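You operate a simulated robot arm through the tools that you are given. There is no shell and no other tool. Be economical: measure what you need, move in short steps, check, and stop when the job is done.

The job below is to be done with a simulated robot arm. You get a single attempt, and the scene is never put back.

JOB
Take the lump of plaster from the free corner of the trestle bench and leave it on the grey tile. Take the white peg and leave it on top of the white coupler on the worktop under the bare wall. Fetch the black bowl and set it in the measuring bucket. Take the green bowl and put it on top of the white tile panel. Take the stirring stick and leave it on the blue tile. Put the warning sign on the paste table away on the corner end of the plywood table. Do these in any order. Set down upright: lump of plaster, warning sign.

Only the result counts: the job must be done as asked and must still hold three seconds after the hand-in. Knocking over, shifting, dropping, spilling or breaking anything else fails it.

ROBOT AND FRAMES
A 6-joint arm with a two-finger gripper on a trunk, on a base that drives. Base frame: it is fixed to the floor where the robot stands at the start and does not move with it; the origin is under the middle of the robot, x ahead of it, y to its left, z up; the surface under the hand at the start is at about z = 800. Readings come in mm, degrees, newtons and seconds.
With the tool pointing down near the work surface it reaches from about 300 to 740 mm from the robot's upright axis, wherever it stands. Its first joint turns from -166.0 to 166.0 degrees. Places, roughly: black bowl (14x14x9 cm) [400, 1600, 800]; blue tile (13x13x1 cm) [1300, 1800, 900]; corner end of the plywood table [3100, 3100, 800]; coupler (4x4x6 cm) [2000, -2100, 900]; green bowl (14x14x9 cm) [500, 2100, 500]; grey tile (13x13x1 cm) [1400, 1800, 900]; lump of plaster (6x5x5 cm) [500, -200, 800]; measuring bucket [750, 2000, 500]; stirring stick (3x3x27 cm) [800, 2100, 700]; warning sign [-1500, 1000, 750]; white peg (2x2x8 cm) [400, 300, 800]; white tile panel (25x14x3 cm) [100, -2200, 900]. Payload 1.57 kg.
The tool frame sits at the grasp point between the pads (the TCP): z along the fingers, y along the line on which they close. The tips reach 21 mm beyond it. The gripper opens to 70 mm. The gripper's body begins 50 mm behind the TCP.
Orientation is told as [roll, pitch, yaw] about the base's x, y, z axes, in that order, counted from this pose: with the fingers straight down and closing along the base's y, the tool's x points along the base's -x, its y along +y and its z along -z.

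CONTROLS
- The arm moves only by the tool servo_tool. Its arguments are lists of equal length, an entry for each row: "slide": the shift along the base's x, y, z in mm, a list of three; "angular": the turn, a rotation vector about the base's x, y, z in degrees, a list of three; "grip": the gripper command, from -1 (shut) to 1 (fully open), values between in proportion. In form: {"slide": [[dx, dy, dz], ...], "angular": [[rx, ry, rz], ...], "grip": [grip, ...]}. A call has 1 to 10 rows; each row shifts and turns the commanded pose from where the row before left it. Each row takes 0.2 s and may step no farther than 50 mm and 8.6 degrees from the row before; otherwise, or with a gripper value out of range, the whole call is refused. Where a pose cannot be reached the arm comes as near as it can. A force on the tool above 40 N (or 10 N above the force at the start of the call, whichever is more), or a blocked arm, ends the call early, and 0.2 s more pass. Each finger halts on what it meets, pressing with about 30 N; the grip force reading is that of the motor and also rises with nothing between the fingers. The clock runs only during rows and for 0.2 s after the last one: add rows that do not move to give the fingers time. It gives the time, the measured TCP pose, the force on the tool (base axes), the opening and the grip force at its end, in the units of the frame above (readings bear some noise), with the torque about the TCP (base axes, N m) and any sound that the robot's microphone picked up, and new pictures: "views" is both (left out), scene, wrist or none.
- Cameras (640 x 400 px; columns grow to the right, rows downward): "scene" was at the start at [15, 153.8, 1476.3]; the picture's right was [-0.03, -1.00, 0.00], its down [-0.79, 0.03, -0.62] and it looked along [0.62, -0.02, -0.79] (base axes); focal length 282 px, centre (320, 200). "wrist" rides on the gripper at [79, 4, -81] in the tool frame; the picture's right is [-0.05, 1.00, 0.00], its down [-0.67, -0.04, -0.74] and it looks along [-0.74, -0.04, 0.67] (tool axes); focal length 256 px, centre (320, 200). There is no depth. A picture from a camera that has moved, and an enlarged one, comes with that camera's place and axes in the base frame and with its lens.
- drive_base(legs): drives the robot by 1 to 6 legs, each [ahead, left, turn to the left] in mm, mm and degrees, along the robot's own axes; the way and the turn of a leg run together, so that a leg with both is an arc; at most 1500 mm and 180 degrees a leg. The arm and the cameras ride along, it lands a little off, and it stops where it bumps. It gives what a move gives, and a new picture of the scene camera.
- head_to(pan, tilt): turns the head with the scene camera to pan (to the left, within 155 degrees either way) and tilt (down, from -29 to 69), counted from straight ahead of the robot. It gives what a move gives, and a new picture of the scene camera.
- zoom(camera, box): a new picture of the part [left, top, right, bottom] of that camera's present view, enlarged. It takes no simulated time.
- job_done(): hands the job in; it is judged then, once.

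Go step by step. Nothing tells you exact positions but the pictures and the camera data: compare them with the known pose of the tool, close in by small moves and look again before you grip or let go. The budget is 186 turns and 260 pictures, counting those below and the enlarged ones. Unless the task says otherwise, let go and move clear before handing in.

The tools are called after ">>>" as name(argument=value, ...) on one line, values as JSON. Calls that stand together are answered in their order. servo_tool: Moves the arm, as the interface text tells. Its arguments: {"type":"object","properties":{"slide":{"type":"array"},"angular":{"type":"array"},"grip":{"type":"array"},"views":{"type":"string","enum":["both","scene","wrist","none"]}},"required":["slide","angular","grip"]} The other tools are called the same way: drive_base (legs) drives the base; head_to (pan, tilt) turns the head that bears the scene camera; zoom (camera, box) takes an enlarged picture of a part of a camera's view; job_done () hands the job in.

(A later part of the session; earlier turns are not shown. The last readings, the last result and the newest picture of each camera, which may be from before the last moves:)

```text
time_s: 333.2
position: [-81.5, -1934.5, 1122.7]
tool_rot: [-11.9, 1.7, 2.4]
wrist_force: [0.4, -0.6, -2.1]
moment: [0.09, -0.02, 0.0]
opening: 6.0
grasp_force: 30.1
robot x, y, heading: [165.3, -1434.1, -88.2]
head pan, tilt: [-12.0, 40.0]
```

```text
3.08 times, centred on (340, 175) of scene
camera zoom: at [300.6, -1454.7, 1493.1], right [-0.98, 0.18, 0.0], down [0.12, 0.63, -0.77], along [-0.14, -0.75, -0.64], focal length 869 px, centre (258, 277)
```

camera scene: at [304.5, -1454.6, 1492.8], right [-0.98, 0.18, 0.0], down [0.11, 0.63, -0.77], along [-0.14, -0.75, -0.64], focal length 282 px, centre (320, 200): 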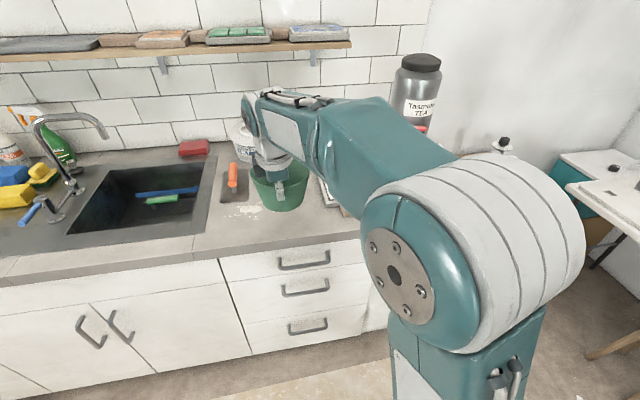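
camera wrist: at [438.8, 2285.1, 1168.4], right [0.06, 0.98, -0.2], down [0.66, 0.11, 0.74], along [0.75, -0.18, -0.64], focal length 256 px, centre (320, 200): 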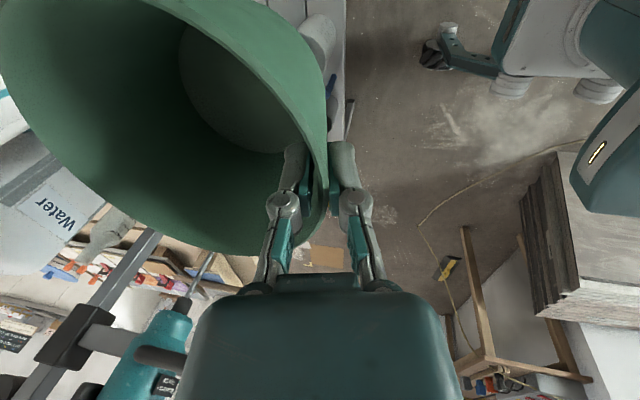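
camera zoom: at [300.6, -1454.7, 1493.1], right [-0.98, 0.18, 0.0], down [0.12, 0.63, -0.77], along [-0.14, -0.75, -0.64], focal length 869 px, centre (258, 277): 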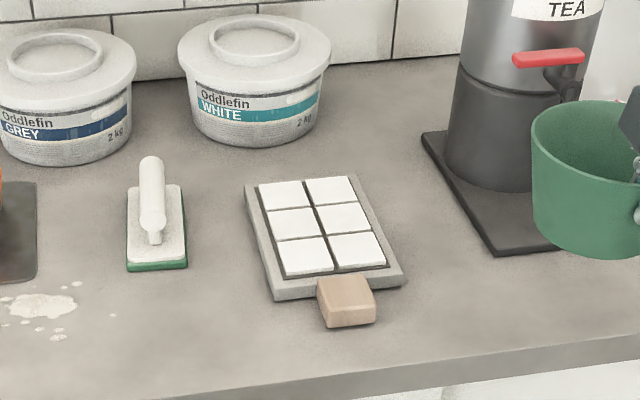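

Panel tiles are centred at about (91,-2196), top near z 925-930. I'll line up in x, drive 80 mm closer, then go over it.

>>> servo_tool(slide=[[45, 0, 0], [45, 0, 0], [45, 0, 0], [37, 0, 0]], angular=[[0, -1.9, 0], [0, 0, 0], [0, 0, 0], [0, 0, 0]], grip=[-1, -1, -1, -1], views="none")

>>> drive_base(legs=[[80, 0, 0]])

>>> servo_tool(slide=[[0, -40, 0], [0, -40, 0], [0, -20, -20]], angular=[[0, 0, 0], [0, 0, 0], [0, 0, 0]], grip=[-1, -1, -1])

```text
time_s: 334.2
position: [95.4, -1935.0, 1122.5]
tool_rot: [-11.9, 0.0, 2.3]
wrist_force: [-0.6, -0.2, -2.2]
moment: [0.11, 0.0, 0.03]
opening: 5.7
grasp_force: 29.6
robot x, y, heading: [167.4, -1433.7, -88.2]
head pan, tilt: [-12.0, 40.0]
```

```text
time_s: 335.3
position: [97.4, -2014.0, 1122.0]
tool_rot: [-11.9, 0.0, 2.2]
wrist_force: [0.2, -1.1, -0.5]
moment: [0.09, -0.04, 0.0]
opening: 6.3
grasp_force: 29.9
robot x, y, heading: [171.9, -1514.6, -88.3]
head pan, tilt: [-12.0, 40.0]
camera scene: at [305.7, -1534.8, 1492.9], right [-0.98, 0.18, 0.0], down [0.11, 0.63, -0.77], along [-0.14, -0.75, -0.64], focal length 282 px, centre (320, 200)
```

scene: 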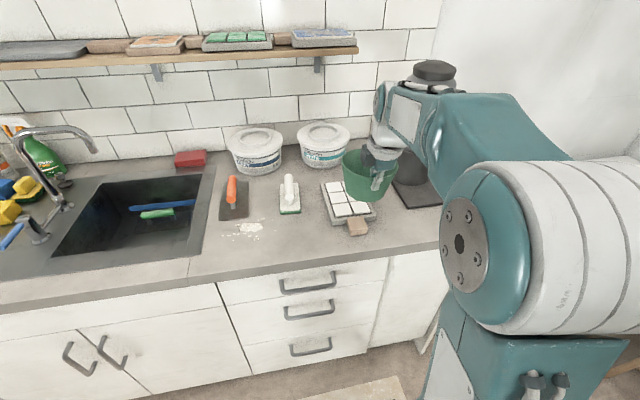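

```text
time_s: 336.1
position: [96.4, -2114.6, 1103.5]
tool_rot: [-11.9, -0.1, 2.3]
wrist_force: [0.1, -1.0, -0.7]
moment: [0.07, -0.05, 0.02]
opening: 6.3
grasp_force: 29.8
robot x, y, heading: [172.1, -1518.4, -88.5]
head pan, tilt: [-12.0, 40.0]
camera scene: at [305.7, -1535.4, 1492.9], right [-0.98, 0.18, 0.0], down [0.11, 0.63, -0.77], along [-0.14, -0.75, -0.64], focal length 282 px, centre (320, 200)
camera wrist: at [14.9, -2096.9, 1181.2], right [0.01, 0.98, -0.21], down [0.66, 0.15, 0.74], along [0.75, -0.15, -0.64], focal length 256 px, centre (320, 200)
```

scene: 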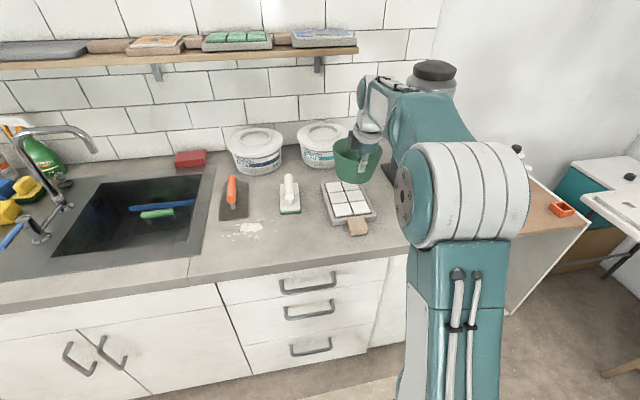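
wrist: 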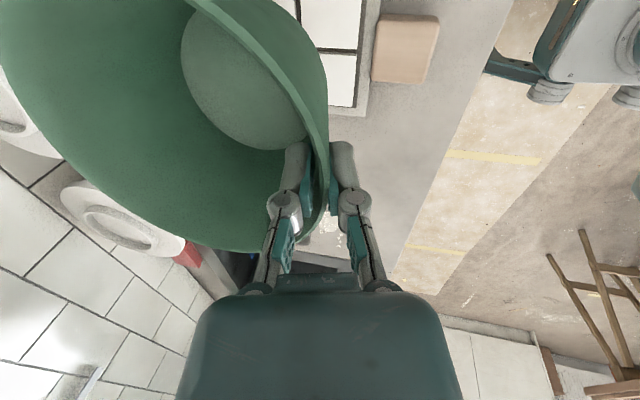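

>>> servo_tool(slide=[[0, -24, 0], [0, 0, -40], [0, 0, -35], [0, 0, 0]], angular=[[0, 0, 0], [0, 0, 0], [0, 0, 0], [0, 0, 0]], grip=[-1, -1, -1, -1], views="none")

>>> zoom(camera="scene", box=[290, 110, 430, 250])

```text
time_s: 337.1
position: [95.0, -2138.5, 1027.7]
tool_rot: [-11.9, -0.1, 2.3]
wrist_force: [0.5, 0.1, -2.2]
moment: [0.11, -0.04, 0.01]
opening: 5.8
grasp_force: 30.1
robot x, y, heading: [170.7, -1516.3, -88.5]
head pan, tilt: [-12.0, 40.0]
```

```text
2.86 times, centred on (360, 180) of scene
camera zoom: at [305.8, -1535.6, 1492.9], right [-0.98, 0.18, 0.0], down [0.11, 0.63, -0.77], along [-0.14, -0.75, -0.64], focal length 807 px, centre (206, 257)
```

zoom: 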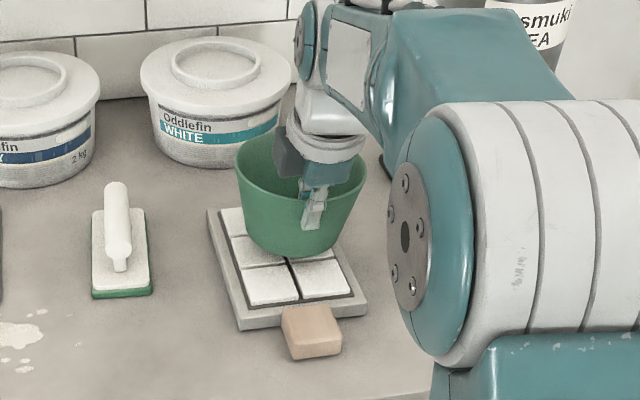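

>>> servo_tool(slide=[[9, 0, -6], [0, 0, -5], [0, 0, -4], [0, 0, -4], [0, 0, 0]], angular=[[0, 0, 0], [0, 0, 0], [0, 0, 0], [0, 0, 0], [0, 0, 0]], grip=[-1, -1, -1, -1, -1], views="none")

>>> servo_tool(slide=[[0, 0, -3], [0, 0, -3], [0, 0, 0]], angular=[[0, 0, 0], [0, 0, 0], [0, 0, 0]], grip=[-1, -1, -1], views="none")

>>> zoom(camera="scene", box=[290, 110, 430, 250])

```text
time_s: 338.3
position: [105.8, -2138.0, 1009.4]
tool_rot: [-12.0, 0.0, 2.3]
wrist_force: [1.7, 2.7, 3.8]
moment: [-0.11, 0.15, 0.0]
opening: 6.0
grasp_force: 29.6
robot x, y, heading: [171.1, -1513.8, -88.2]
head pan, tilt: [-12.0, 40.0]
```

```text
time_s: 339.1
position: [108.4, -2138.2, 1005.6]
tool_rot: [-12.3, -0.1, 2.4]
wrist_force: [13.2, 9.2, 31.5]
moment: [-0.03, -0.18, 0.05]
opening: 6.2
grasp_force: 29.7
robot x, y, heading: [169.0, -1514.7, -88.3]
head pan, tilt: [-12.0, 40.0]
```

```text
2.86 times, centred on (360, 180) of scene
camera zoom: at [309.3, -1532.0, 1492.8], right [-0.98, 0.18, 0.0], down [0.11, 0.63, -0.77], along [-0.14, -0.75, -0.64], focal length 807 px, centre (206, 257)
```

zoom: 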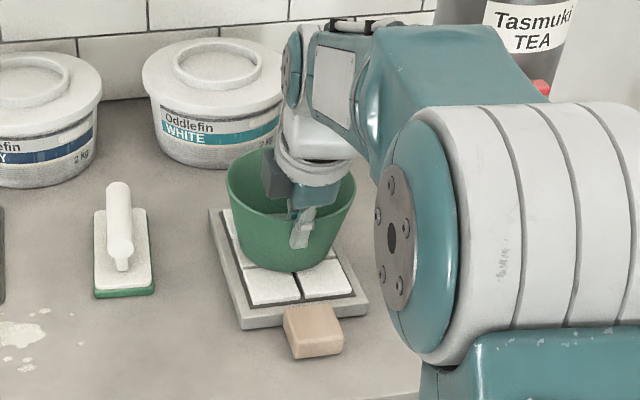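

>>> servo_tool(slide=[[0, 0, 4], [0, 0, 0]], angular=[[0, 0, 0], [0, 0, 0]], grip=[-1, -1], views="none")

```text
time_s: 339.7
position: [105.2, -2138.9, 1006.1]
tool_rot: [-11.8, 0.0, 2.3]
wrist_force: [11.9, 3.4, 13.2]
moment: [-0.02, -0.48, 0.2]
opening: 6.1
grasp_force: 29.8
robot x, y, heading: [171.9, -1516.2, -88.2]
head pan, tilt: [-12.0, 40.0]
```

>>> servo_tool(slide=[[0, 0, 3], [0, 0, 0], [0, 0, 0], [0, 0, 0]], angular=[[0, 0, 0], [0, 0, 0], [0, 0, 0], [0, 0, 0]], grip=[-1, -0.4, 0.4, 0.4], views="wrist")

```text
time_s: 340.7
position: [105.4, -2138.4, 1009.8]
tool_rot: [-11.9, -0.1, 2.3]
wrist_force: [0.3, 0.3, -0.8]
moment: [0.01, -0.01, -0.03]
opening: 48.9
grasp_force: 0.2
robot x, y, heading: [165.5, -1515.3, -88.3]
head pan, tilt: [-12.0, 40.0]
camera wrist: at [24.6, -2121.1, 1087.1], right [0.01, 0.98, -0.21], down [0.66, 0.15, 0.74], along [0.75, -0.15, -0.64], focal length 256 px, centre (320, 200)
```

wrist: 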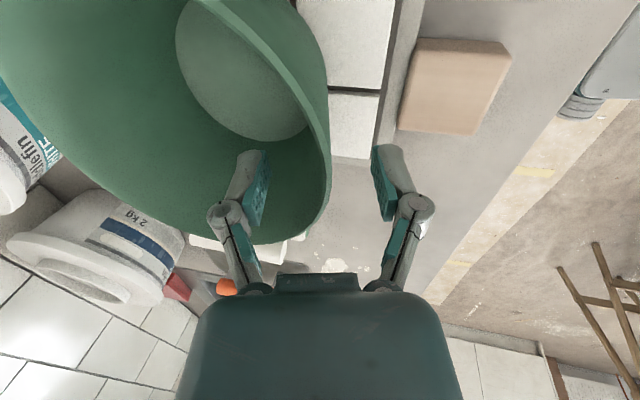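

Bowl released. Withdrawing along the tilt, straight up, and checking.

>>> servo_tool(slide=[[0, 3, 15], [0, 8, 35], [0, 10, 45], [0, 30, 30], [0, 40, 0], [0, 45, 0], [0, 45, 0]], angular=[[0, 0, 0], [0, 0, 0], [0, 0, 0], [0, 0, 0], [0, 0, 0], [6, 0, 0], [6, 0, 0]], grip=[0.4, 0.4, 0.4, 0.4, 1, 1, 1], views="scene")

>>> zoom(camera="scene", box=[290, 110, 430, 250])

```text
time_s: 342.3
position: [105.2, -1958.6, 1134.6]
tool_rot: [0.1, -0.5, 2.3]
wrist_force: [0.0, 0.0, -0.8]
moment: [-0.02, -0.02, 0.01]
opening: 70.2
grasp_force: 0.0
robot x, y, heading: [169.4, -1519.1, -88.2]
head pan, tilt: [-12.0, 40.0]
camera scene: at [306.0, -1534.5, 1492.9], right [-0.98, 0.18, 0.0], down [0.11, 0.63, -0.77], along [-0.14, -0.75, -0.64], focal length 282 px, centre (320, 200)
```

scene: 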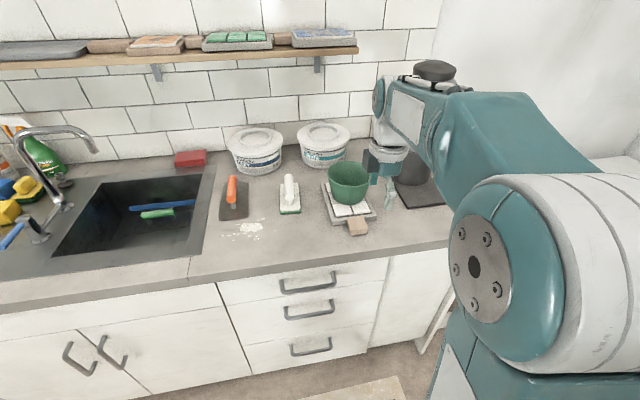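

```text
2.86 times, centred on (360, 180) of scene
camera zoom: at [306.0, -1534.5, 1492.9], right [-0.98, 0.18, 0.0], down [0.11, 0.63, -0.77], along [-0.14, -0.75, -0.64], focal length 807 px, centre (206, 257)
```

zoom: 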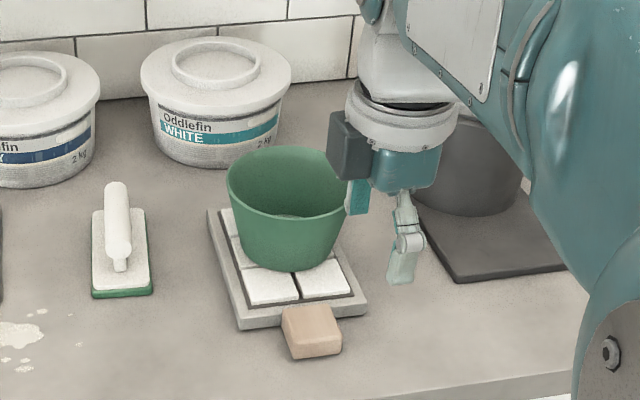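

Green bowl is on the panel. Next the warning sign on the paste table, across the room.

>>> servo_tool(slide=[[10, 30, 0], [10, 30, 0]], angular=[[0, 0, -8.5], [0, 0, -8.5]], grip=[1, 1], views="none")

>>> drive_base(legs=[[-150, -500, 0], [-1300, 0, 0], [0, 0, -90]])

>>> head_to(pan=-25, tilt=28)

```text
time_s: 342.9
position: [125.5, -1899.3, 1134.0]
tool_rot: [0.1, -0.5, -14.8]
wrist_force: [0.6, -0.4, -0.2]
moment: [0.02, 0.0, 0.03]
opening: 70.0
grasp_force: 0.1
robot x, y, heading: [170.1, -1514.5, -88.7]
head pan, tilt: [-12.0, 40.0]
```

```text
time_s: 355.9
position: [-763.2, -33.1, 1132.9]
tool_rot: [0.0, -0.5, -104.8]
wrist_force: [0.5, 0.9, -0.5]
moment: [-0.02, 0.01, 0.0]
opening: 70.0
grasp_force: 0.0
robot x, y, heading: [-382.9, -79.6, -178.3]
head pan, tilt: [-12.0, 40.0]
camera scene: at [-401.8, -214.5, 1492.9], right [0.18, 0.98, 0.0], down [0.63, -0.12, -0.77], along [-0.75, 0.14, -0.64], focal length 282 px, centre (320, 200)
```

scene: 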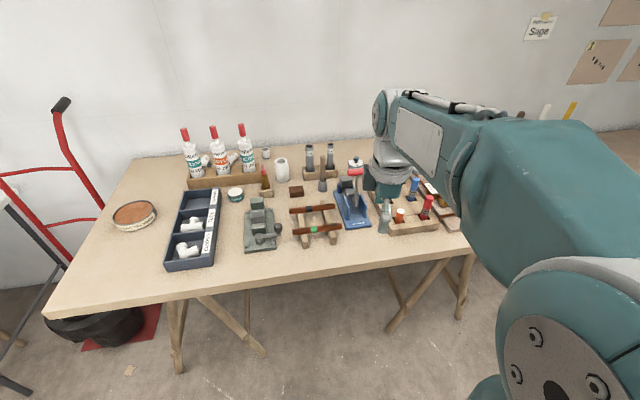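

```text
time_s: 356.7
position: [-762.9, -32.7, 1133.8]
tool_rot: [0.0, -0.5, -104.9]
wrist_force: [0.0, 0.2, 1.1]
moment: [0.04, -0.01, 0.01]
opening: 70.0
grasp_force: 0.1
robot x, y, heading: [-377.0, -80.4, -178.7]
head pan, tilt: [-25.0, 28.0]
camera scene: at [-401.8, -193.6, 1511.4], right [0.4, 0.92, 0.0], down [0.43, -0.19, -0.88], along [-0.81, 0.35, -0.47], focal length 282 px, centre (320, 200)
```

scene: 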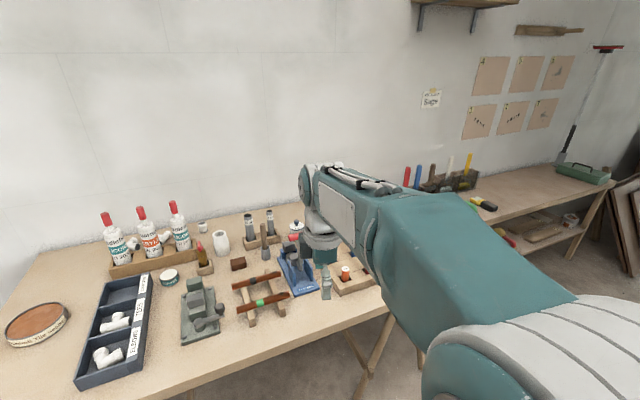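

>>> drive_base(legs=[[-100, -1000, 0]])

>>> head_to(pan=5, tilt=35)

>>> zoom(camera="scene", box=[120, 60, 440, 260])

```text
time_s: 361.9
position: [-691.1, 958.2, 1133.7]
tool_rot: [0.0, -0.5, -104.7]
wrist_force: [0.1, -0.1, 0.3]
moment: [-0.01, 0.02, -0.01]
opening: 69.9
grasp_force: 0.0
robot x, y, heading: [-306.7, 916.5, -177.9]
head pan, tilt: [-25.0, 28.0]
camera scene: at [-330.4, 798.3, 1511.3], right [0.39, 0.92, 0.0], down [0.43, -0.18, -0.88], along [-0.81, 0.35, -0.47], focal length 282 px, centre (320, 200)
```

scene: 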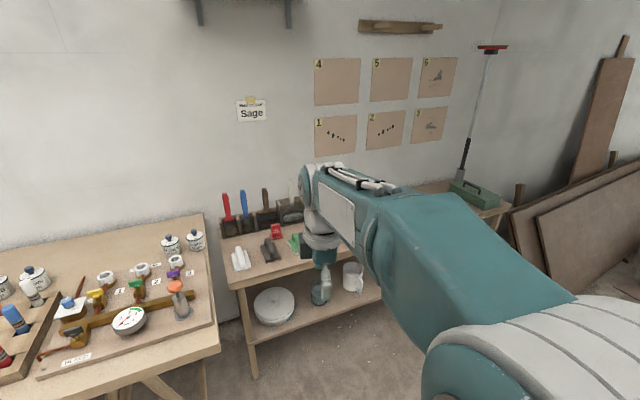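

```text
time_s: 362.8
position: [-692.7, 958.8, 1133.2]
tool_rot: [0.1, -0.4, -104.7]
wrist_force: [0.2, 0.6, 0.2]
moment: [0.0, 0.04, 0.05]
opening: 70.0
grasp_force: 0.1
robot x, y, heading: [-308.2, 916.8, -178.2]
head pan, tilt: [5.0, 35.0]
camera scene: at [-334.1, 753.5, 1500.4], right [-0.12, 0.99, 0.0], down [0.57, 0.07, -0.82], along [-0.81, -0.1, -0.57], focal length 282 px, centre (320, 200)
```

scene: 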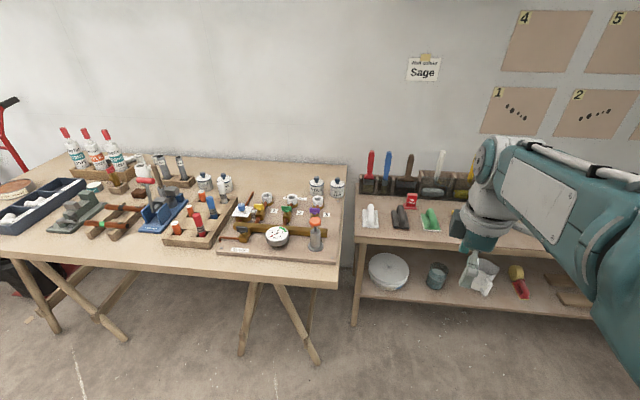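

```text
2.00 times, centred on (280, 160) of scene
camera zoom: at [-334.1, 753.5, 1500.4], right [-0.12, 0.99, 0.0], down [0.57, 0.07, -0.82], along [-0.81, -0.1, -0.57], focal length 565 px, centre (400, 280)
```

zoom: 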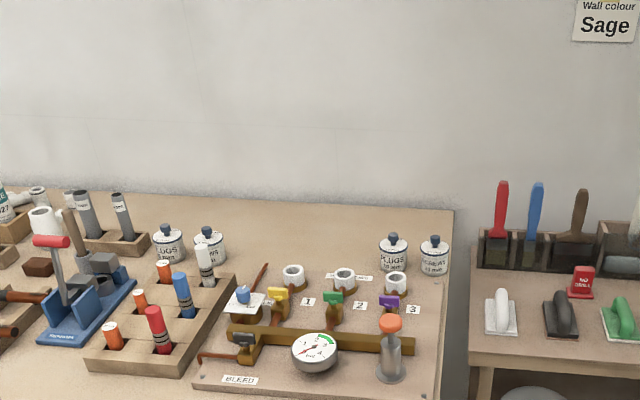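

The red sign at zoom (582,283) matches the given place. Taking a closer look.

>>> zoom(camera="scene", box=[380, 170, 460, 240])

>>> zoom(camera="scene", box=[340, 130, 500, 230])

```text
5.71 times, centred on (420, 205) of scene
camera zoom: at [-334.1, 753.5, 1500.4], right [-0.12, 0.99, 0.0], down [0.57, 0.07, -0.82], along [-0.81, -0.1, -0.57], focal length 1614 px, centre (-251, 171)
```

zoom: 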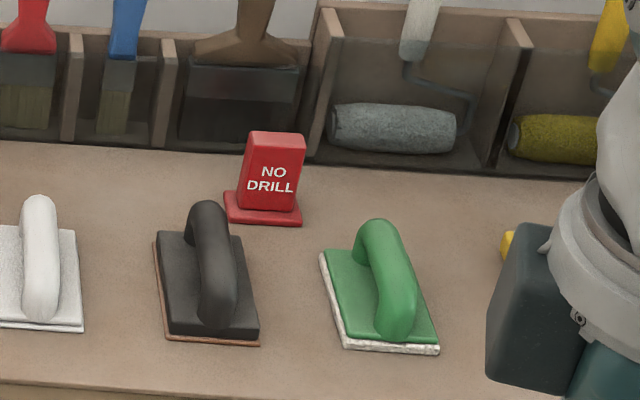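

```text
4.00 times, centred on (420, 180) of scene
camera zoom: at [-334.1, 753.5, 1500.4], right [-0.12, 0.99, 0.0], down [0.57, 0.07, -0.82], along [-0.81, -0.1, -0.57], focal length 1130 px, centre (-80, 280)
```

zoom: 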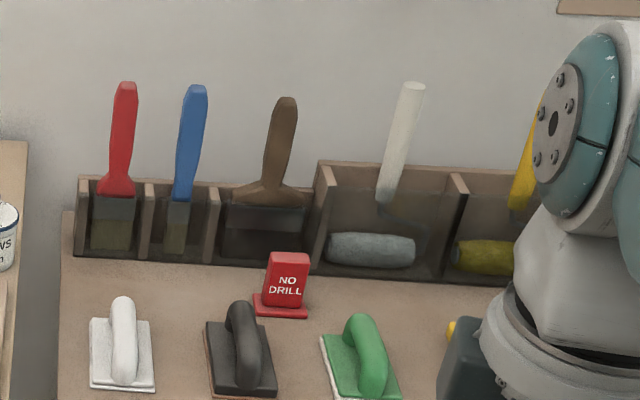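

>>> servo_tool(slide=[[0, 0, 0], [0, 0, 0], [0, 0, 0], [0, 0, 0], [0, 0, 0], [0, 0, 0], [0, 0, 0], [0, 0, 0], [0, 0, 0]], angular=[[0, 0, -8.4], [0, 0, -8.4], [0, 0, -8.4], [0, 0, -8.4], [0, 0, -8.4], [0, 0, -8.4], [0, 0, -8.4], [0, 0, -8.4], [0, 0, -8]], grip=[1, 1, 1, 1, 1, 1, 1, 1, 1], views="none")

>>> drive_base(legs=[[0, -150, -1.8], [430, 0, 0]])

>>> head_to(pan=0, tilt=45)

```text
time_s: 364.8
position: [-692.5, 959.6, 1133.4]
tool_rot: [0.1, -0.6, 180.0]
wrist_force: [0.5, -0.3, 0.6]
moment: [0.02, 0.02, -0.02]
opening: 70.2
grasp_force: 0.1
robot x, y, heading: [-311.6, 913.3, -178.5]
head pan, tilt: [5.0, 35.0]
```

```text
time_s: 368.4
position: [-1128.3, 1122.8, 1134.8]
tool_rot: [-0.1, -0.5, 178.1]
wrist_force: [0.1, 1.1, 0.4]
moment: [-0.03, 0.02, 0.01]
opening: 70.2
grasp_force: 0.1
robot x, y, heading: [-744.4, 1064.6, 179.6]
head pan, tilt: [5.0, 35.0]
camera scene: at [-777.3, 903.6, 1500.3], right [-0.08, 1.0, 0.0], down [0.57, 0.05, -0.82], along [-0.82, -0.07, -0.57], focal length 282 px, centre (320, 200)
```

scene: 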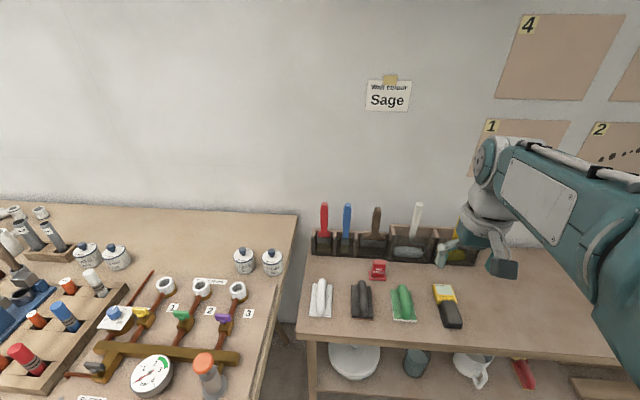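

```text
time_s: 369.1
position: [-1128.9, 1123.2, 1133.7]
tool_rot: [0.0, -0.5, 178.2]
wrist_force: [-1.2, -1.5, 0.3]
moment: [0.03, 0.01, 0.01]
opening: 70.2
grasp_force: 0.1
robot x, y, heading: [-745.9, 1062.8, 179.9]
head pan, tilt: [0.0, 45.0]
camera scene: at [-770.9, 911.7, 1485.6], right [0.0, 1.0, 0.0], down [0.71, 0.0, -0.71], along [-0.71, 0.0, -0.71], focal length 282 px, centre (320, 200)
```

scene: 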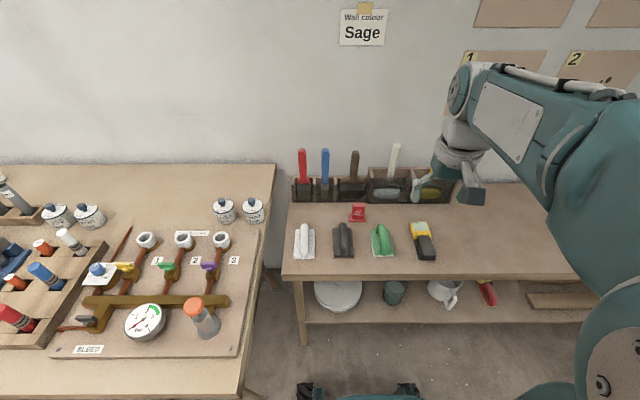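

>>> servo_tool(slide=[[-42, -12, -15], [-42, -12, -15], [-42, -12, -15], [-42, -12, -15], [-42, -12, -15], [-30, -12, -25], [-25, -12, -35], [0, 0, -45], [0, 0, -30]], angular=[[0, 0, 2], [0, 0, 0], [0, 0, 0], [0, 0, 0], [0, 0, 0], [0, 0, 0], [0, 0, 0], [0, 0, 0], [0, 0, 0]], grip=[1, 1, 1, 1, 1, 1, 1, 1, 1])

```text
time_s: 371.1
position: [-1391.8, 1038.7, 925.7]
tool_rot: [0.1, -0.7, -179.9]
wrist_force: [0.0, 0.3, 0.7]
moment: [0.05, -0.06, -0.03]
opening: 70.0
grasp_force: 0.1
robot x, y, heading: [-747.8, 1066.7, 179.8]
head pan, tilt: [0.0, 45.0]
camera scene: at [-772.4, 911.8, 1485.5], right [0.0, 1.0, 0.0], down [0.71, 0.0, -0.71], along [-0.71, 0.0, -0.71], focal length 282 px, centre (320, 200)
camera wrist: at [-1313.5, 1034.7, 1004.4], right [-0.05, -1.0, 0.0], down [-0.66, 0.03, 0.75], along [-0.75, 0.04, -0.66], focal length 256 px, centre (320, 200)
```

scene: 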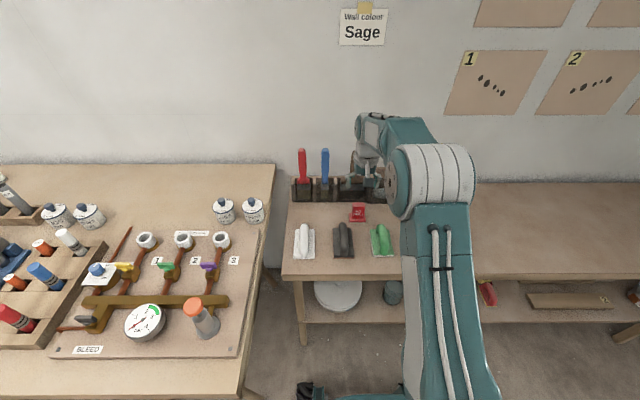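
wrist: 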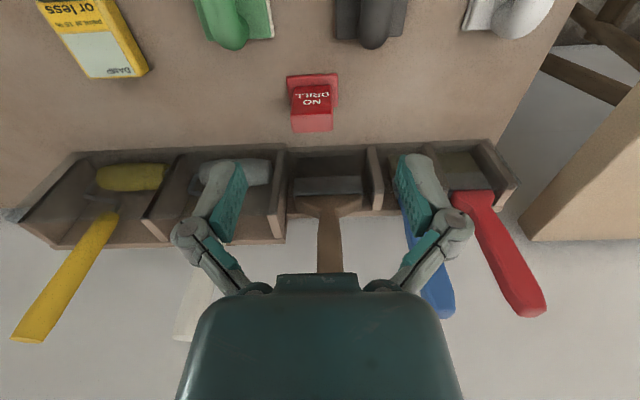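

Sign triangulated at about x=-1450, y=1050, with the table near z 718. I'll drive 60 mm closer and lower.

>>> drive_base(legs=[[60, 0, 0]])

>>> servo_tool(slide=[[0, 10, -40], [0, 0, -40]], angular=[[0, 0, 0], [0, 0, 0]], grip=[1, 1], views="wrist")

```text
time_s: 372.1
position: [-1452.9, 1040.4, 925.2]
tool_rot: [0.0, -0.5, -179.9]
wrist_force: [-0.6, 0.4, 0.2]
moment: [0.02, -0.02, -0.01]
opening: 69.8
grasp_force: 0.1
robot x, y, heading: [-805.5, 1065.0, 180.0]
head pan, tilt: [0.0, 45.0]
camera scene: at [-832.6, 912.1, 1485.6], right [0.0, 1.0, 0.0], down [0.71, 0.0, -0.71], along [-0.71, 0.0, -0.71], focal length 282 px, centre (320, 200)
```

scene: 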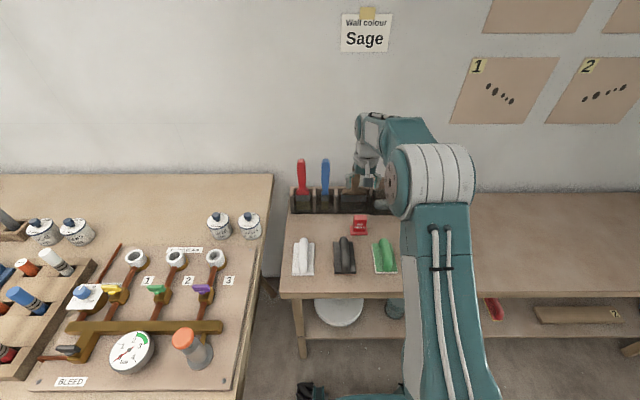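

```text
time_s: 372.7
position: [-1453.1, 1051.1, 845.5]
tool_rot: [-0.1, -0.6, -179.9]
wrist_force: [-0.1, -0.6, 0.9]
moment: [-0.01, -0.01, 0.01]
opening: 70.1
grasp_force: 0.1
robot x, y, heading: [-807.6, 1065.2, 179.9]
head pan, tilt: [0.0, 45.0]
camera wrist: at [-1373.0, 1046.5, 925.8], right [-0.05, -1.0, 0.0], down [-0.66, 0.03, 0.75], along [-0.75, 0.04, -0.66], focal length 256 px, centre (320, 200)
```

wrist: 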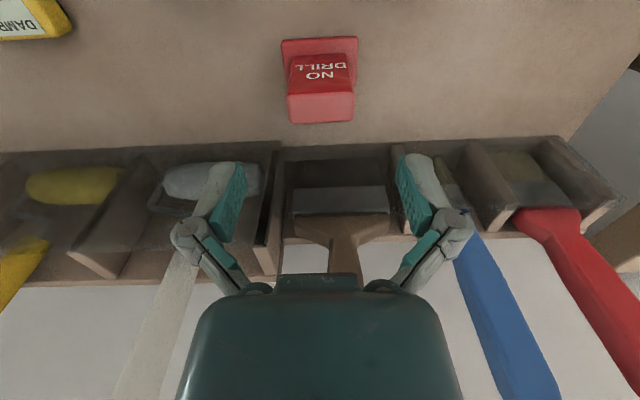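

>>> servo_tool(slide=[[1, 0, -40], [0, 0, -38], [0, 0, 0], [0, 0, 0], [0, 0, 0]], angular=[[0, 0, 0], [0, 0, 0], [0, 0, 0], [0, 0, 0], [0, 0, 0]], grip=[1, 1, -1, -1, -1], views="wrist")

>>> servo_tool(slide=[[0, 0, 20], [0, 0, 40], [0, 0, 40], [0, 0, 40]], angular=[[0, 0, 0], [0, 0, 0], [0, 0, 0], [0, 0, 0]], grip=[-1, -1, -1, -1], views="wrist")

```text
time_s: 373.9
position: [-1451.1, 1052.1, 768.9]
tool_rot: [0.0, -0.7, -179.9]
wrist_force: [0.8, -0.9, 10.2]
moment: [0.0, 0.09, 0.02]
opening: 43.4
grasp_force: 29.8
robot x, y, heading: [-808.2, 1066.6, 179.7]
head pan, tilt: [0.0, 45.0]
camera wrist: at [-1371.4, 1047.0, 847.7], right [-0.05, -1.0, 0.0], down [-0.66, 0.03, 0.75], along [-0.75, 0.04, -0.66], focal length 256 px, centre (320, 200)
```

wrist: 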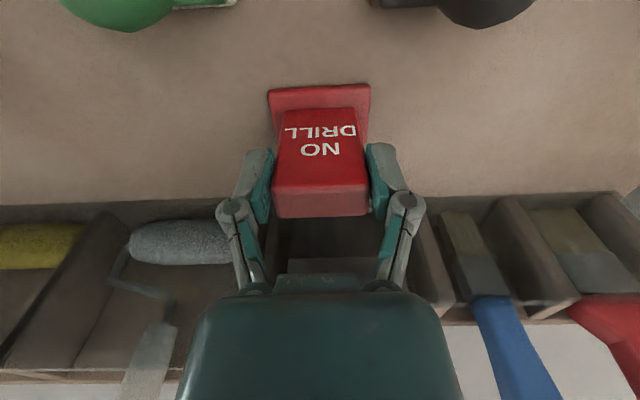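

```text
time_s: 374.9
position: [-1450.3, 1049.5, 907.5]
tool_rot: [0.0, -0.4, -179.9]
wrist_force: [0.6, -0.7, -0.5]
moment: [0.06, -0.02, 0.03]
opening: 43.2
grasp_force: 29.9
robot x, y, heading: [-807.9, 1065.2, 180.0]
head pan, tilt: [0.0, 45.0]
camera wrist: at [-1371.8, 1045.9, 987.6], right [-0.05, -1.0, 0.0], down [-0.66, 0.03, 0.75], along [-0.75, 0.04, -0.66], focal length 256 px, centre (320, 200)
```

wrist: 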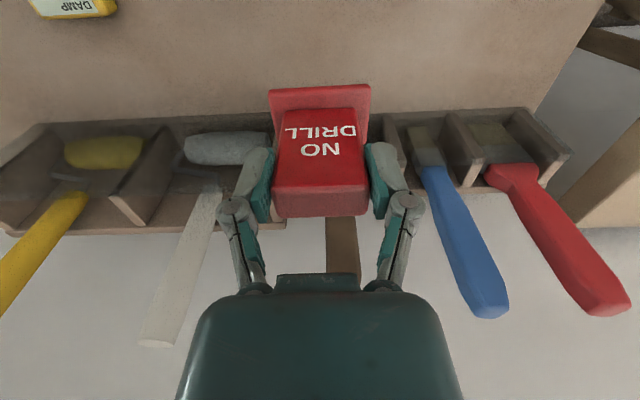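

Sign held. Retracting and making the long trip to the plywood table.

>>> servo_tool(slide=[[15, 0, 45], [30, 0, 38], [30, 0, 38], [35, 0, 35], [40, 0, 25], [40, 0, 20], [45, 0, 10], [25, 0, 0]], angular=[[0, 0, 0], [0, 0, 0], [0, 0, 0], [0, 0, 0], [0, 0, 0], [0, 0, 0], [0, 0, 0], [0, 0, 0]], grip=[-1, -1, -1, -1, -1, -1, -1, -1], views="none")

>>> drive_base(legs=[[-460, 0, 0], [0, 1230, 0], [0, 1230, 0], [-1200, 0, 0], [-1200, 0, 0]])

>>> drive_base(legs=[[0, 0, -90]])

```text
time_s: 376.7
position: [-1190.1, 1048.3, 1118.7]
tool_rot: [0.1, -0.5, -180.0]
wrist_force: [0.3, 0.1, -0.5]
moment: [0.0, 0.02, -0.02]
opening: 43.1
grasp_force: 29.8
robot x, y, heading: [-809.3, 1066.7, 179.8]
head pan, tilt: [0.0, 45.0]
```

```text
time_s: 402.6
position: [1706.5, -1406.3, 1118.0]
tool_rot: [-0.1, -0.7, -179.2]
wrist_force: [-0.3, 0.1, -0.4]
moment: [0.0, 0.0, 0.01]
opening: 43.0
grasp_force: 29.9
robot x, y, heading: [2087.3, -1386.4, -179.5]
head pan, tilt: [0.0, 45.0]
camera scene: at [2066.7, -1540.2, 1485.6], right [-0.01, 1.0, 0.0], down [0.71, 0.01, -0.71], along [-0.71, 0.0, -0.71], focal length 282 px, centre (320, 200)
```

scene: 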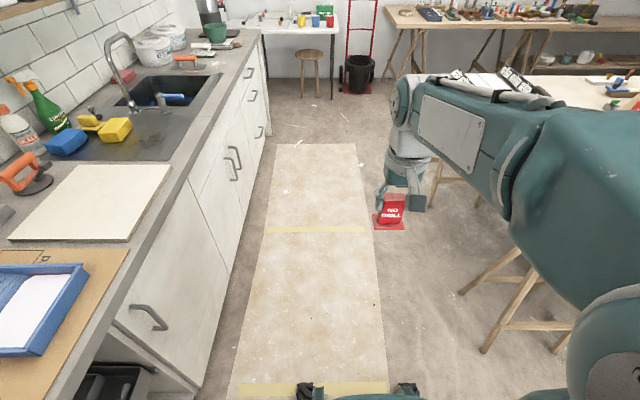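

```text
time_s: 406.8
position: [2067.3, -1001.9, 1118.6]
tool_rot: [-0.1, -0.6, 90.8]
wrist_force: [0.3, 0.1, -0.9]
moment: [0.03, 0.01, -0.02]
opening: 43.0
grasp_force: 29.8
robot x, y, heading: [2086.6, -1387.6, 90.7]
head pan, tilt: [0.0, 45.0]
camera scene: at [1933.0, -1364.0, 1485.6], right [1.0, 0.01, 0.0], down [0.01, -0.71, -0.71], along [-0.01, 0.71, -0.71], focal length 282 px, centre (320, 200)
```

scene: 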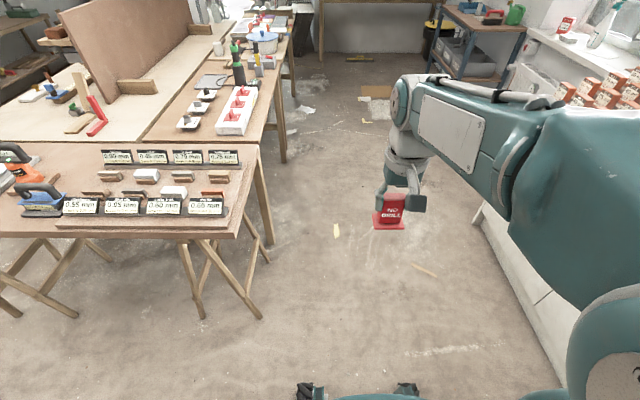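

>>> drive_base(legs=[[1250, 0, 0], [1250, 0, -0.7], [1000, 0, 0]])

>>> head_to(pan=-35, tilt=30)

```text
time_s: 423.8
position: [2065.4, 2489.5, 1118.2]
tool_rot: [-0.1, -0.6, 90.5]
wrist_force: [-0.2, 0.2, -0.8]
moment: [0.0, 0.03, 0.03]
opening: 43.2
grasp_force: 29.7
robot x, y, heading: [2087.9, 2105.2, 90.2]
head pan, tilt: [0.0, 45.0]
camera scene: at [1928.8, 2128.2, 1485.6], right [1.0, 0.0, 0.0], down [0.0, -0.71, -0.71], along [0.0, 0.71, -0.71], focal length 282 px, centre (320, 200)
```

scene: 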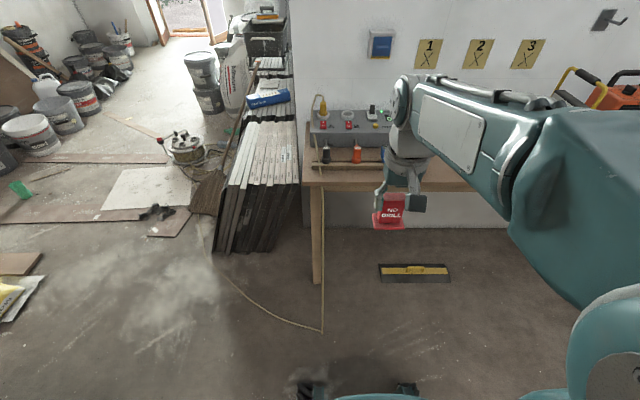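

```text
time_s: 424.8
position: [2066.0, 2490.0, 1118.2]
tool_rot: [0.0, -0.6, 90.5]
wrist_force: [-0.3, 0.2, -1.0]
moment: [0.01, 0.03, -0.01]
opening: 42.9
grasp_force: 30.0
robot x, y, heading: [2084.4, 2108.2, 90.4]
head pan, tilt: [-35.0, 30.0]
camera scene: at [1980.6, 2121.1, 1508.2], right [0.82, -0.57, 0.0], down [-0.29, -0.41, -0.87], along [0.5, 0.71, -0.5], focal length 282 px, centre (320, 200)
```

scene: 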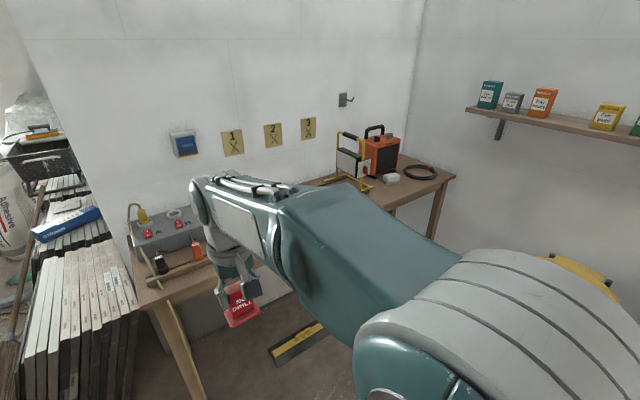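

>>> drive_base(legs=[[340, 0, 0], [0, -640, 0]])

>>> head_to(pan=-25, tilt=40)

>>> zoom(camera="scene", box=[180, 60, 500, 260])

```text
time_s: 430.2
position: [2696.1, 2825.1, 1118.4]
tool_rot: [-0.1, -0.6, 90.0]
wrist_force: [-0.1, -0.6, -1.0]
moment: [-0.01, -0.03, -0.02]
opening: 43.1
grasp_force: 30.1
robot x, y, heading: [2716.8, 2438.6, 89.6]
head pan, tilt: [-35.0, 30.0]
camera scene: at [2606.6, 2458.0, 1508.0], right [0.81, -0.58, 0.0], down [-0.29, -0.41, -0.87], along [0.5, 0.71, -0.5], focal length 282 px, centre (320, 200)
```

scene: 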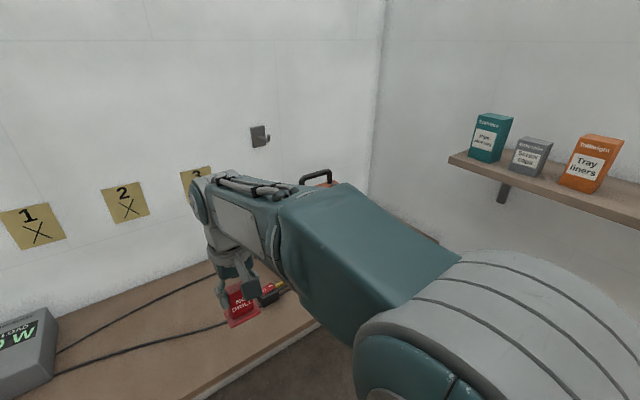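

```text
time_s: 430.9
position: [2696.4, 2824.7, 1117.5]
tool_rot: [-0.1, -0.6, 90.0]
wrist_force: [0.1, 0.9, -0.3]
moment: [0.0, -0.01, 0.02]
opening: 42.9
grasp_force: 29.8
robot x, y, heading: [2712.0, 2441.2, 89.8]
head pan, tilt: [-25.0, 40.0]
camera scene: at [2592.4, 2461.0, 1492.8], right [0.9, -0.43, 0.0], down [-0.27, -0.58, -0.77], along [0.33, 0.69, -0.64], focal length 282 px, centre (320, 200)
```

scene: 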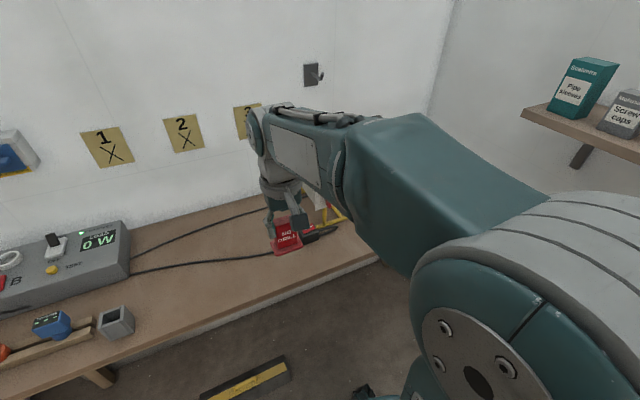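

```text
2.00 times, centred on (340, 160) of scene
camera zoom: at [2592.4, 2461.0, 1492.8], right [0.9, -0.43, 0.0], down [-0.27, -0.58, -0.77], along [0.33, 0.69, -0.64], focal length 565 px, centre (280, 280)
```

zoom: 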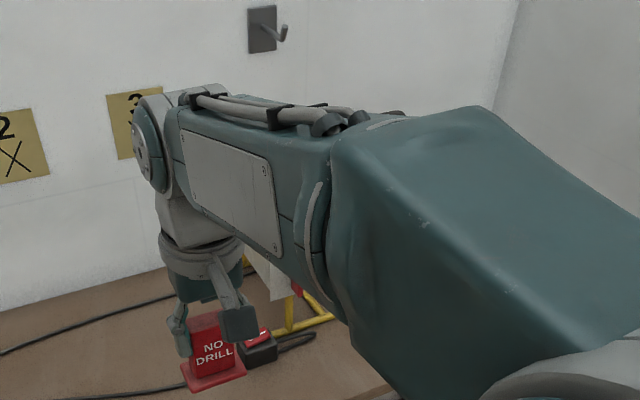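

>>> servo_tool(slide=[[-48, -5, 0], [-48, -5, 0], [-48, -5, 0], [-48, -5, 0], [-48, -5, 0], [-48, -5, 0], [-48, -5, 0]], angular=[[0, 0, 0], [0, 0, 0], [0, 0, 0], [0, 0, 0], [0, 0, 0], [0, 0, 0], [0, 0, 0]], grip=[-1, -1, -1, -1, -1, -1, -1], views="none")

>>> head_to(pan=-45, tilt=42)

```text
time_s: 432.5
position: [2361.7, 2789.9, 1117.8]
tool_rot: [0.0, -0.6, 90.0]
wrist_force: [-0.5, 0.2, -1.3]
moment: [0.02, -0.01, 0.02]
opening: 42.9
grasp_force: 30.5
robot x, y, heading: [2716.9, 2440.7, 89.7]
head pan, tilt: [-25.0, 40.0]
```

```text
time_s: 433.3
position: [2361.8, 2790.0, 1117.9]
tool_rot: [0.0, -0.6, 90.0]
wrist_force: [1.0, 0.2, -0.8]
moment: [-0.03, 0.02, 0.0]
opening: 42.8
grasp_force: 30.3
robot x, y, heading: [2712.6, 2440.2, 89.4]
head pan, tilt: [-45.0, 42.0]
camera scene: at [2615.0, 2443.1, 1489.8], right [0.7, -0.71, 0.0], down [-0.47, -0.47, -0.74], along [0.53, 0.52, -0.67], focal length 282 px, centre (320, 200)
```

scene: 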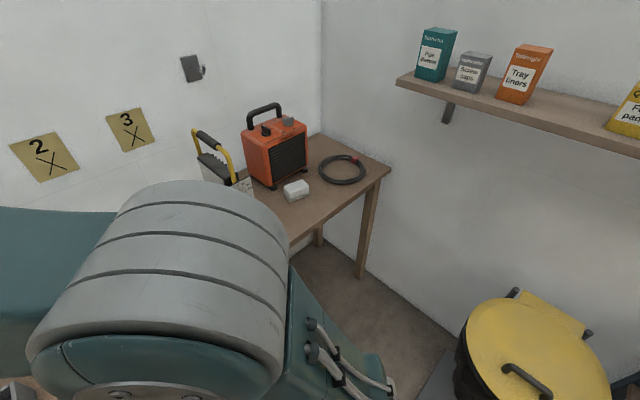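

Free spot for the sign: about (3190,2970), in front of the white box and left of the cable ring. I'll nudge the base closer and swing the arm round.

>>> drive_base(legs=[[40, -60, 0]])

>>> servo_tool(slide=[[48, 4, 0], [48, 4, 0], [48, 4, 0], [48, 4, 0], [48, 4, 0], [48, 4, 0], [48, 0, 0], [48, 0, 0], [48, 0, 0], [48, 0, 0]], angular=[[0, 0, 0], [0, 0, 0], [0, 0, 0], [0, 0, 0], [0, 0, 0], [0, 0, 0], [0, 0, 0], [0, 0, 0], [0, 0, 0], [0, 0, 0]], grip=[-1, -1, -1, -1, -1, -1, -1, -1, -1, -1], views="none")

>>> servo_tool(slide=[[45, 15, 0], [45, 15, 0], [45, 15, 0], [45, 15, 0], [45, 15, 0], [43, 15, 0]], angular=[[0, 0, 0], [0, 0, 0], [0, 0, 0], [0, 0, 0], [0, 0, 0], [0, 0, 0]], grip=[-1, -1, -1, -1, -1, -1])

```text
time_s: 434.3
position: [2399.0, 2828.7, 1112.6]
tool_rot: [-1.1, -0.5, 90.1]
wrist_force: [-2.5, -0.9, -2.0]
moment: [0.06, -0.11, 0.03]
opening: 43.1
grasp_force: 30.0
robot x, y, heading: [2765.7, 2478.9, 89.5]
head pan, tilt: [-45.0, 42.0]
camera scene: at [2643.9, 2483.2, 1488.2], right [0.7, -0.71, 0.01], down [-0.46, -0.47, -0.75], along [0.54, 0.52, -0.66], focal length 282 px, centre (320, 200)
```

scene: 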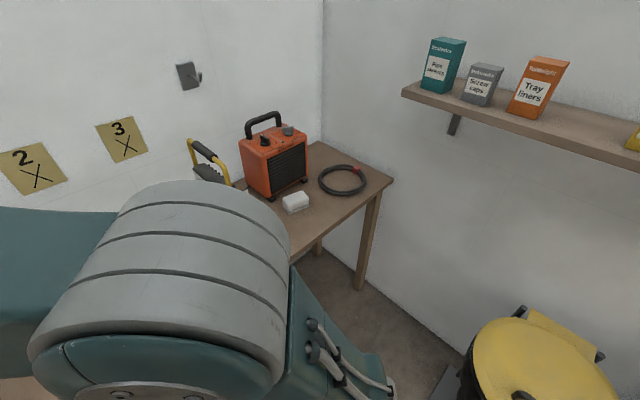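

```text
time_s: 436.5
position: [2895.8, 2852.1, 1118.5]
tool_rot: [0.0, -0.5, 90.1]
wrist_force: [0.7, 0.0, -0.7]
moment: [0.0, 0.02, 0.01]
opening: 43.1
grasp_force: 29.7
robot x, y, heading: [2765.9, 2481.8, 89.7]
head pan, tilt: [-45.0, 42.0]
```

```text
time_s: 437.9
position: [3168.3, 2943.1, 1118.2]
tool_rot: [0.3, -0.5, 90.1]
wrist_force: [-0.5, -0.1, -0.2]
moment: [-0.01, 0.01, 0.0]
opening: 43.3
grasp_force: 29.2
robot x, y, heading: [2766.2, 2479.8, 89.7]
head pan, tilt: [-45.0, 42.0]
camera scene: at [2673.1, 2483.5, 1490.2], right [0.7, -0.71, 0.0], down [-0.48, -0.47, -0.74], along [0.53, 0.52, -0.67], focal length 282 px, centre (320, 200)
camera wrist: at [3163.3, 2862.8, 1198.0], right [-1.0, 0.05, 0.0], down [0.04, 0.66, 0.75], along [0.04, 0.75, -0.66], focal length 256 px, centre (320, 200)
```

scene: 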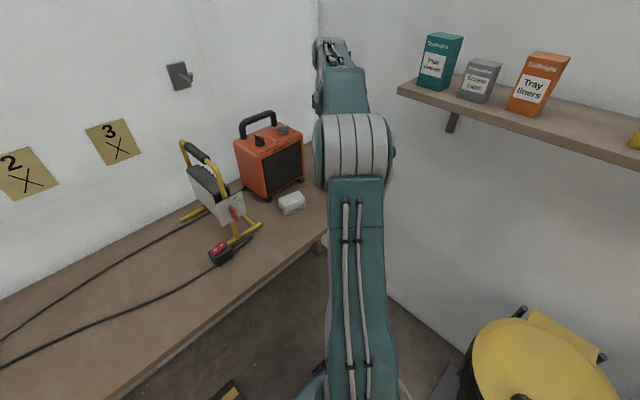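
wrist: 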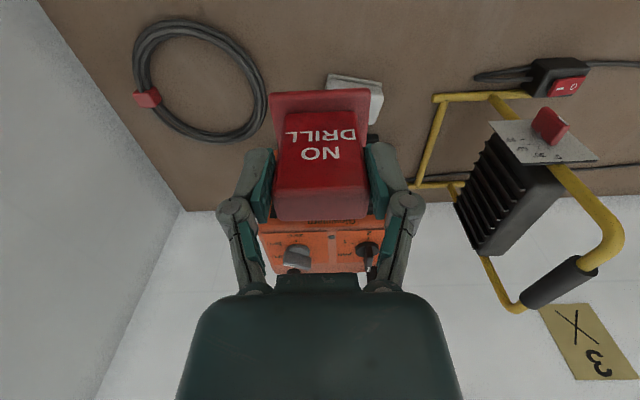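

>>> servo_tool(slide=[[12, 19, -30], [0, 0, -45], [0, 0, -45], [0, 0, -45], [0, 0, -45], [0, 0, -20], [0, 0, 0]], angular=[[0, 0, 0], [0, 0, 0], [0, 0, 0], [0, 0, 0], [0, 0, 0], [0, 0, 0], [0, 0, 0]], grip=[-1, -1, -1, -1, -1, -1, -1])

```text
time_s: 439.5
position: [3177.7, 2961.7, 886.2]
tool_rot: [0.2, -0.6, 90.1]
wrist_force: [0.3, 0.0, -0.9]
moment: [-0.02, -0.01, 0.02]
opening: 42.9
grasp_force: 29.8
robot x, y, heading: [2768.6, 2483.4, 89.6]
head pan, tilt: [-45.0, 42.0]
camera scene: at [2671.3, 2483.6, 1490.1], right [0.7, -0.71, 0.0], down [-0.48, -0.47, -0.74], along [0.53, 0.52, -0.67], focal length 282 px, centre (320, 200)
camera wrist: at [3174.0, 2881.5, 967.4], right [-1.0, 0.05, 0.0], down [0.04, 0.66, 0.75], along [0.04, 0.75, -0.66], focal length 256 px, centre (320, 200)
```

scene: 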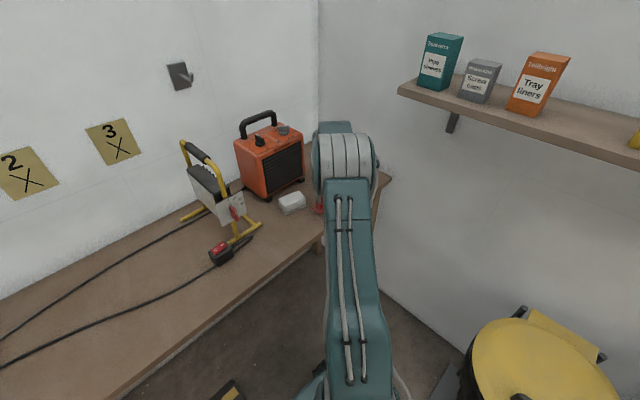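
wrist: 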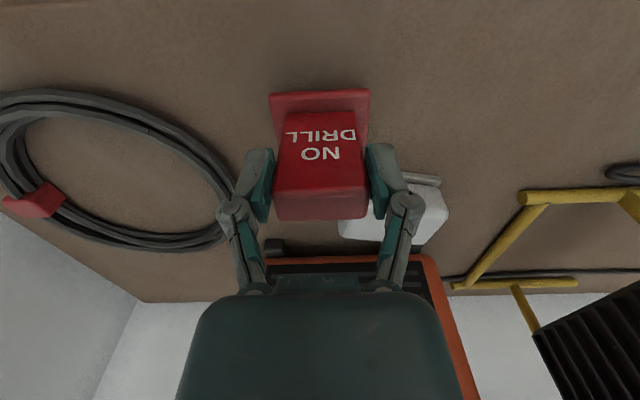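

>>> servo_tool(slide=[[0, 0, -15], [0, 0, -8], [0, 0, -4], [0, 0, -4], [0, 0, 0]], angular=[[0, 0, 0], [0, 0, 0], [0, 0, 0], [0, 0, 0], [0, 0, 0]], grip=[-1, -1, -1, -1, -1], views="none")

```text
time_s: 440.7
position: [3177.8, 2960.5, 858.1]
tool_rot: [0.0, -0.5, 90.2]
wrist_force: [1.4, 2.4, 21.6]
moment: [0.24, -0.05, 0.0]
opening: 43.3
grasp_force: 30.2
robot x, y, heading: [2765.3, 2482.6, 89.4]
head pan, tilt: [-45.0, 42.0]
```

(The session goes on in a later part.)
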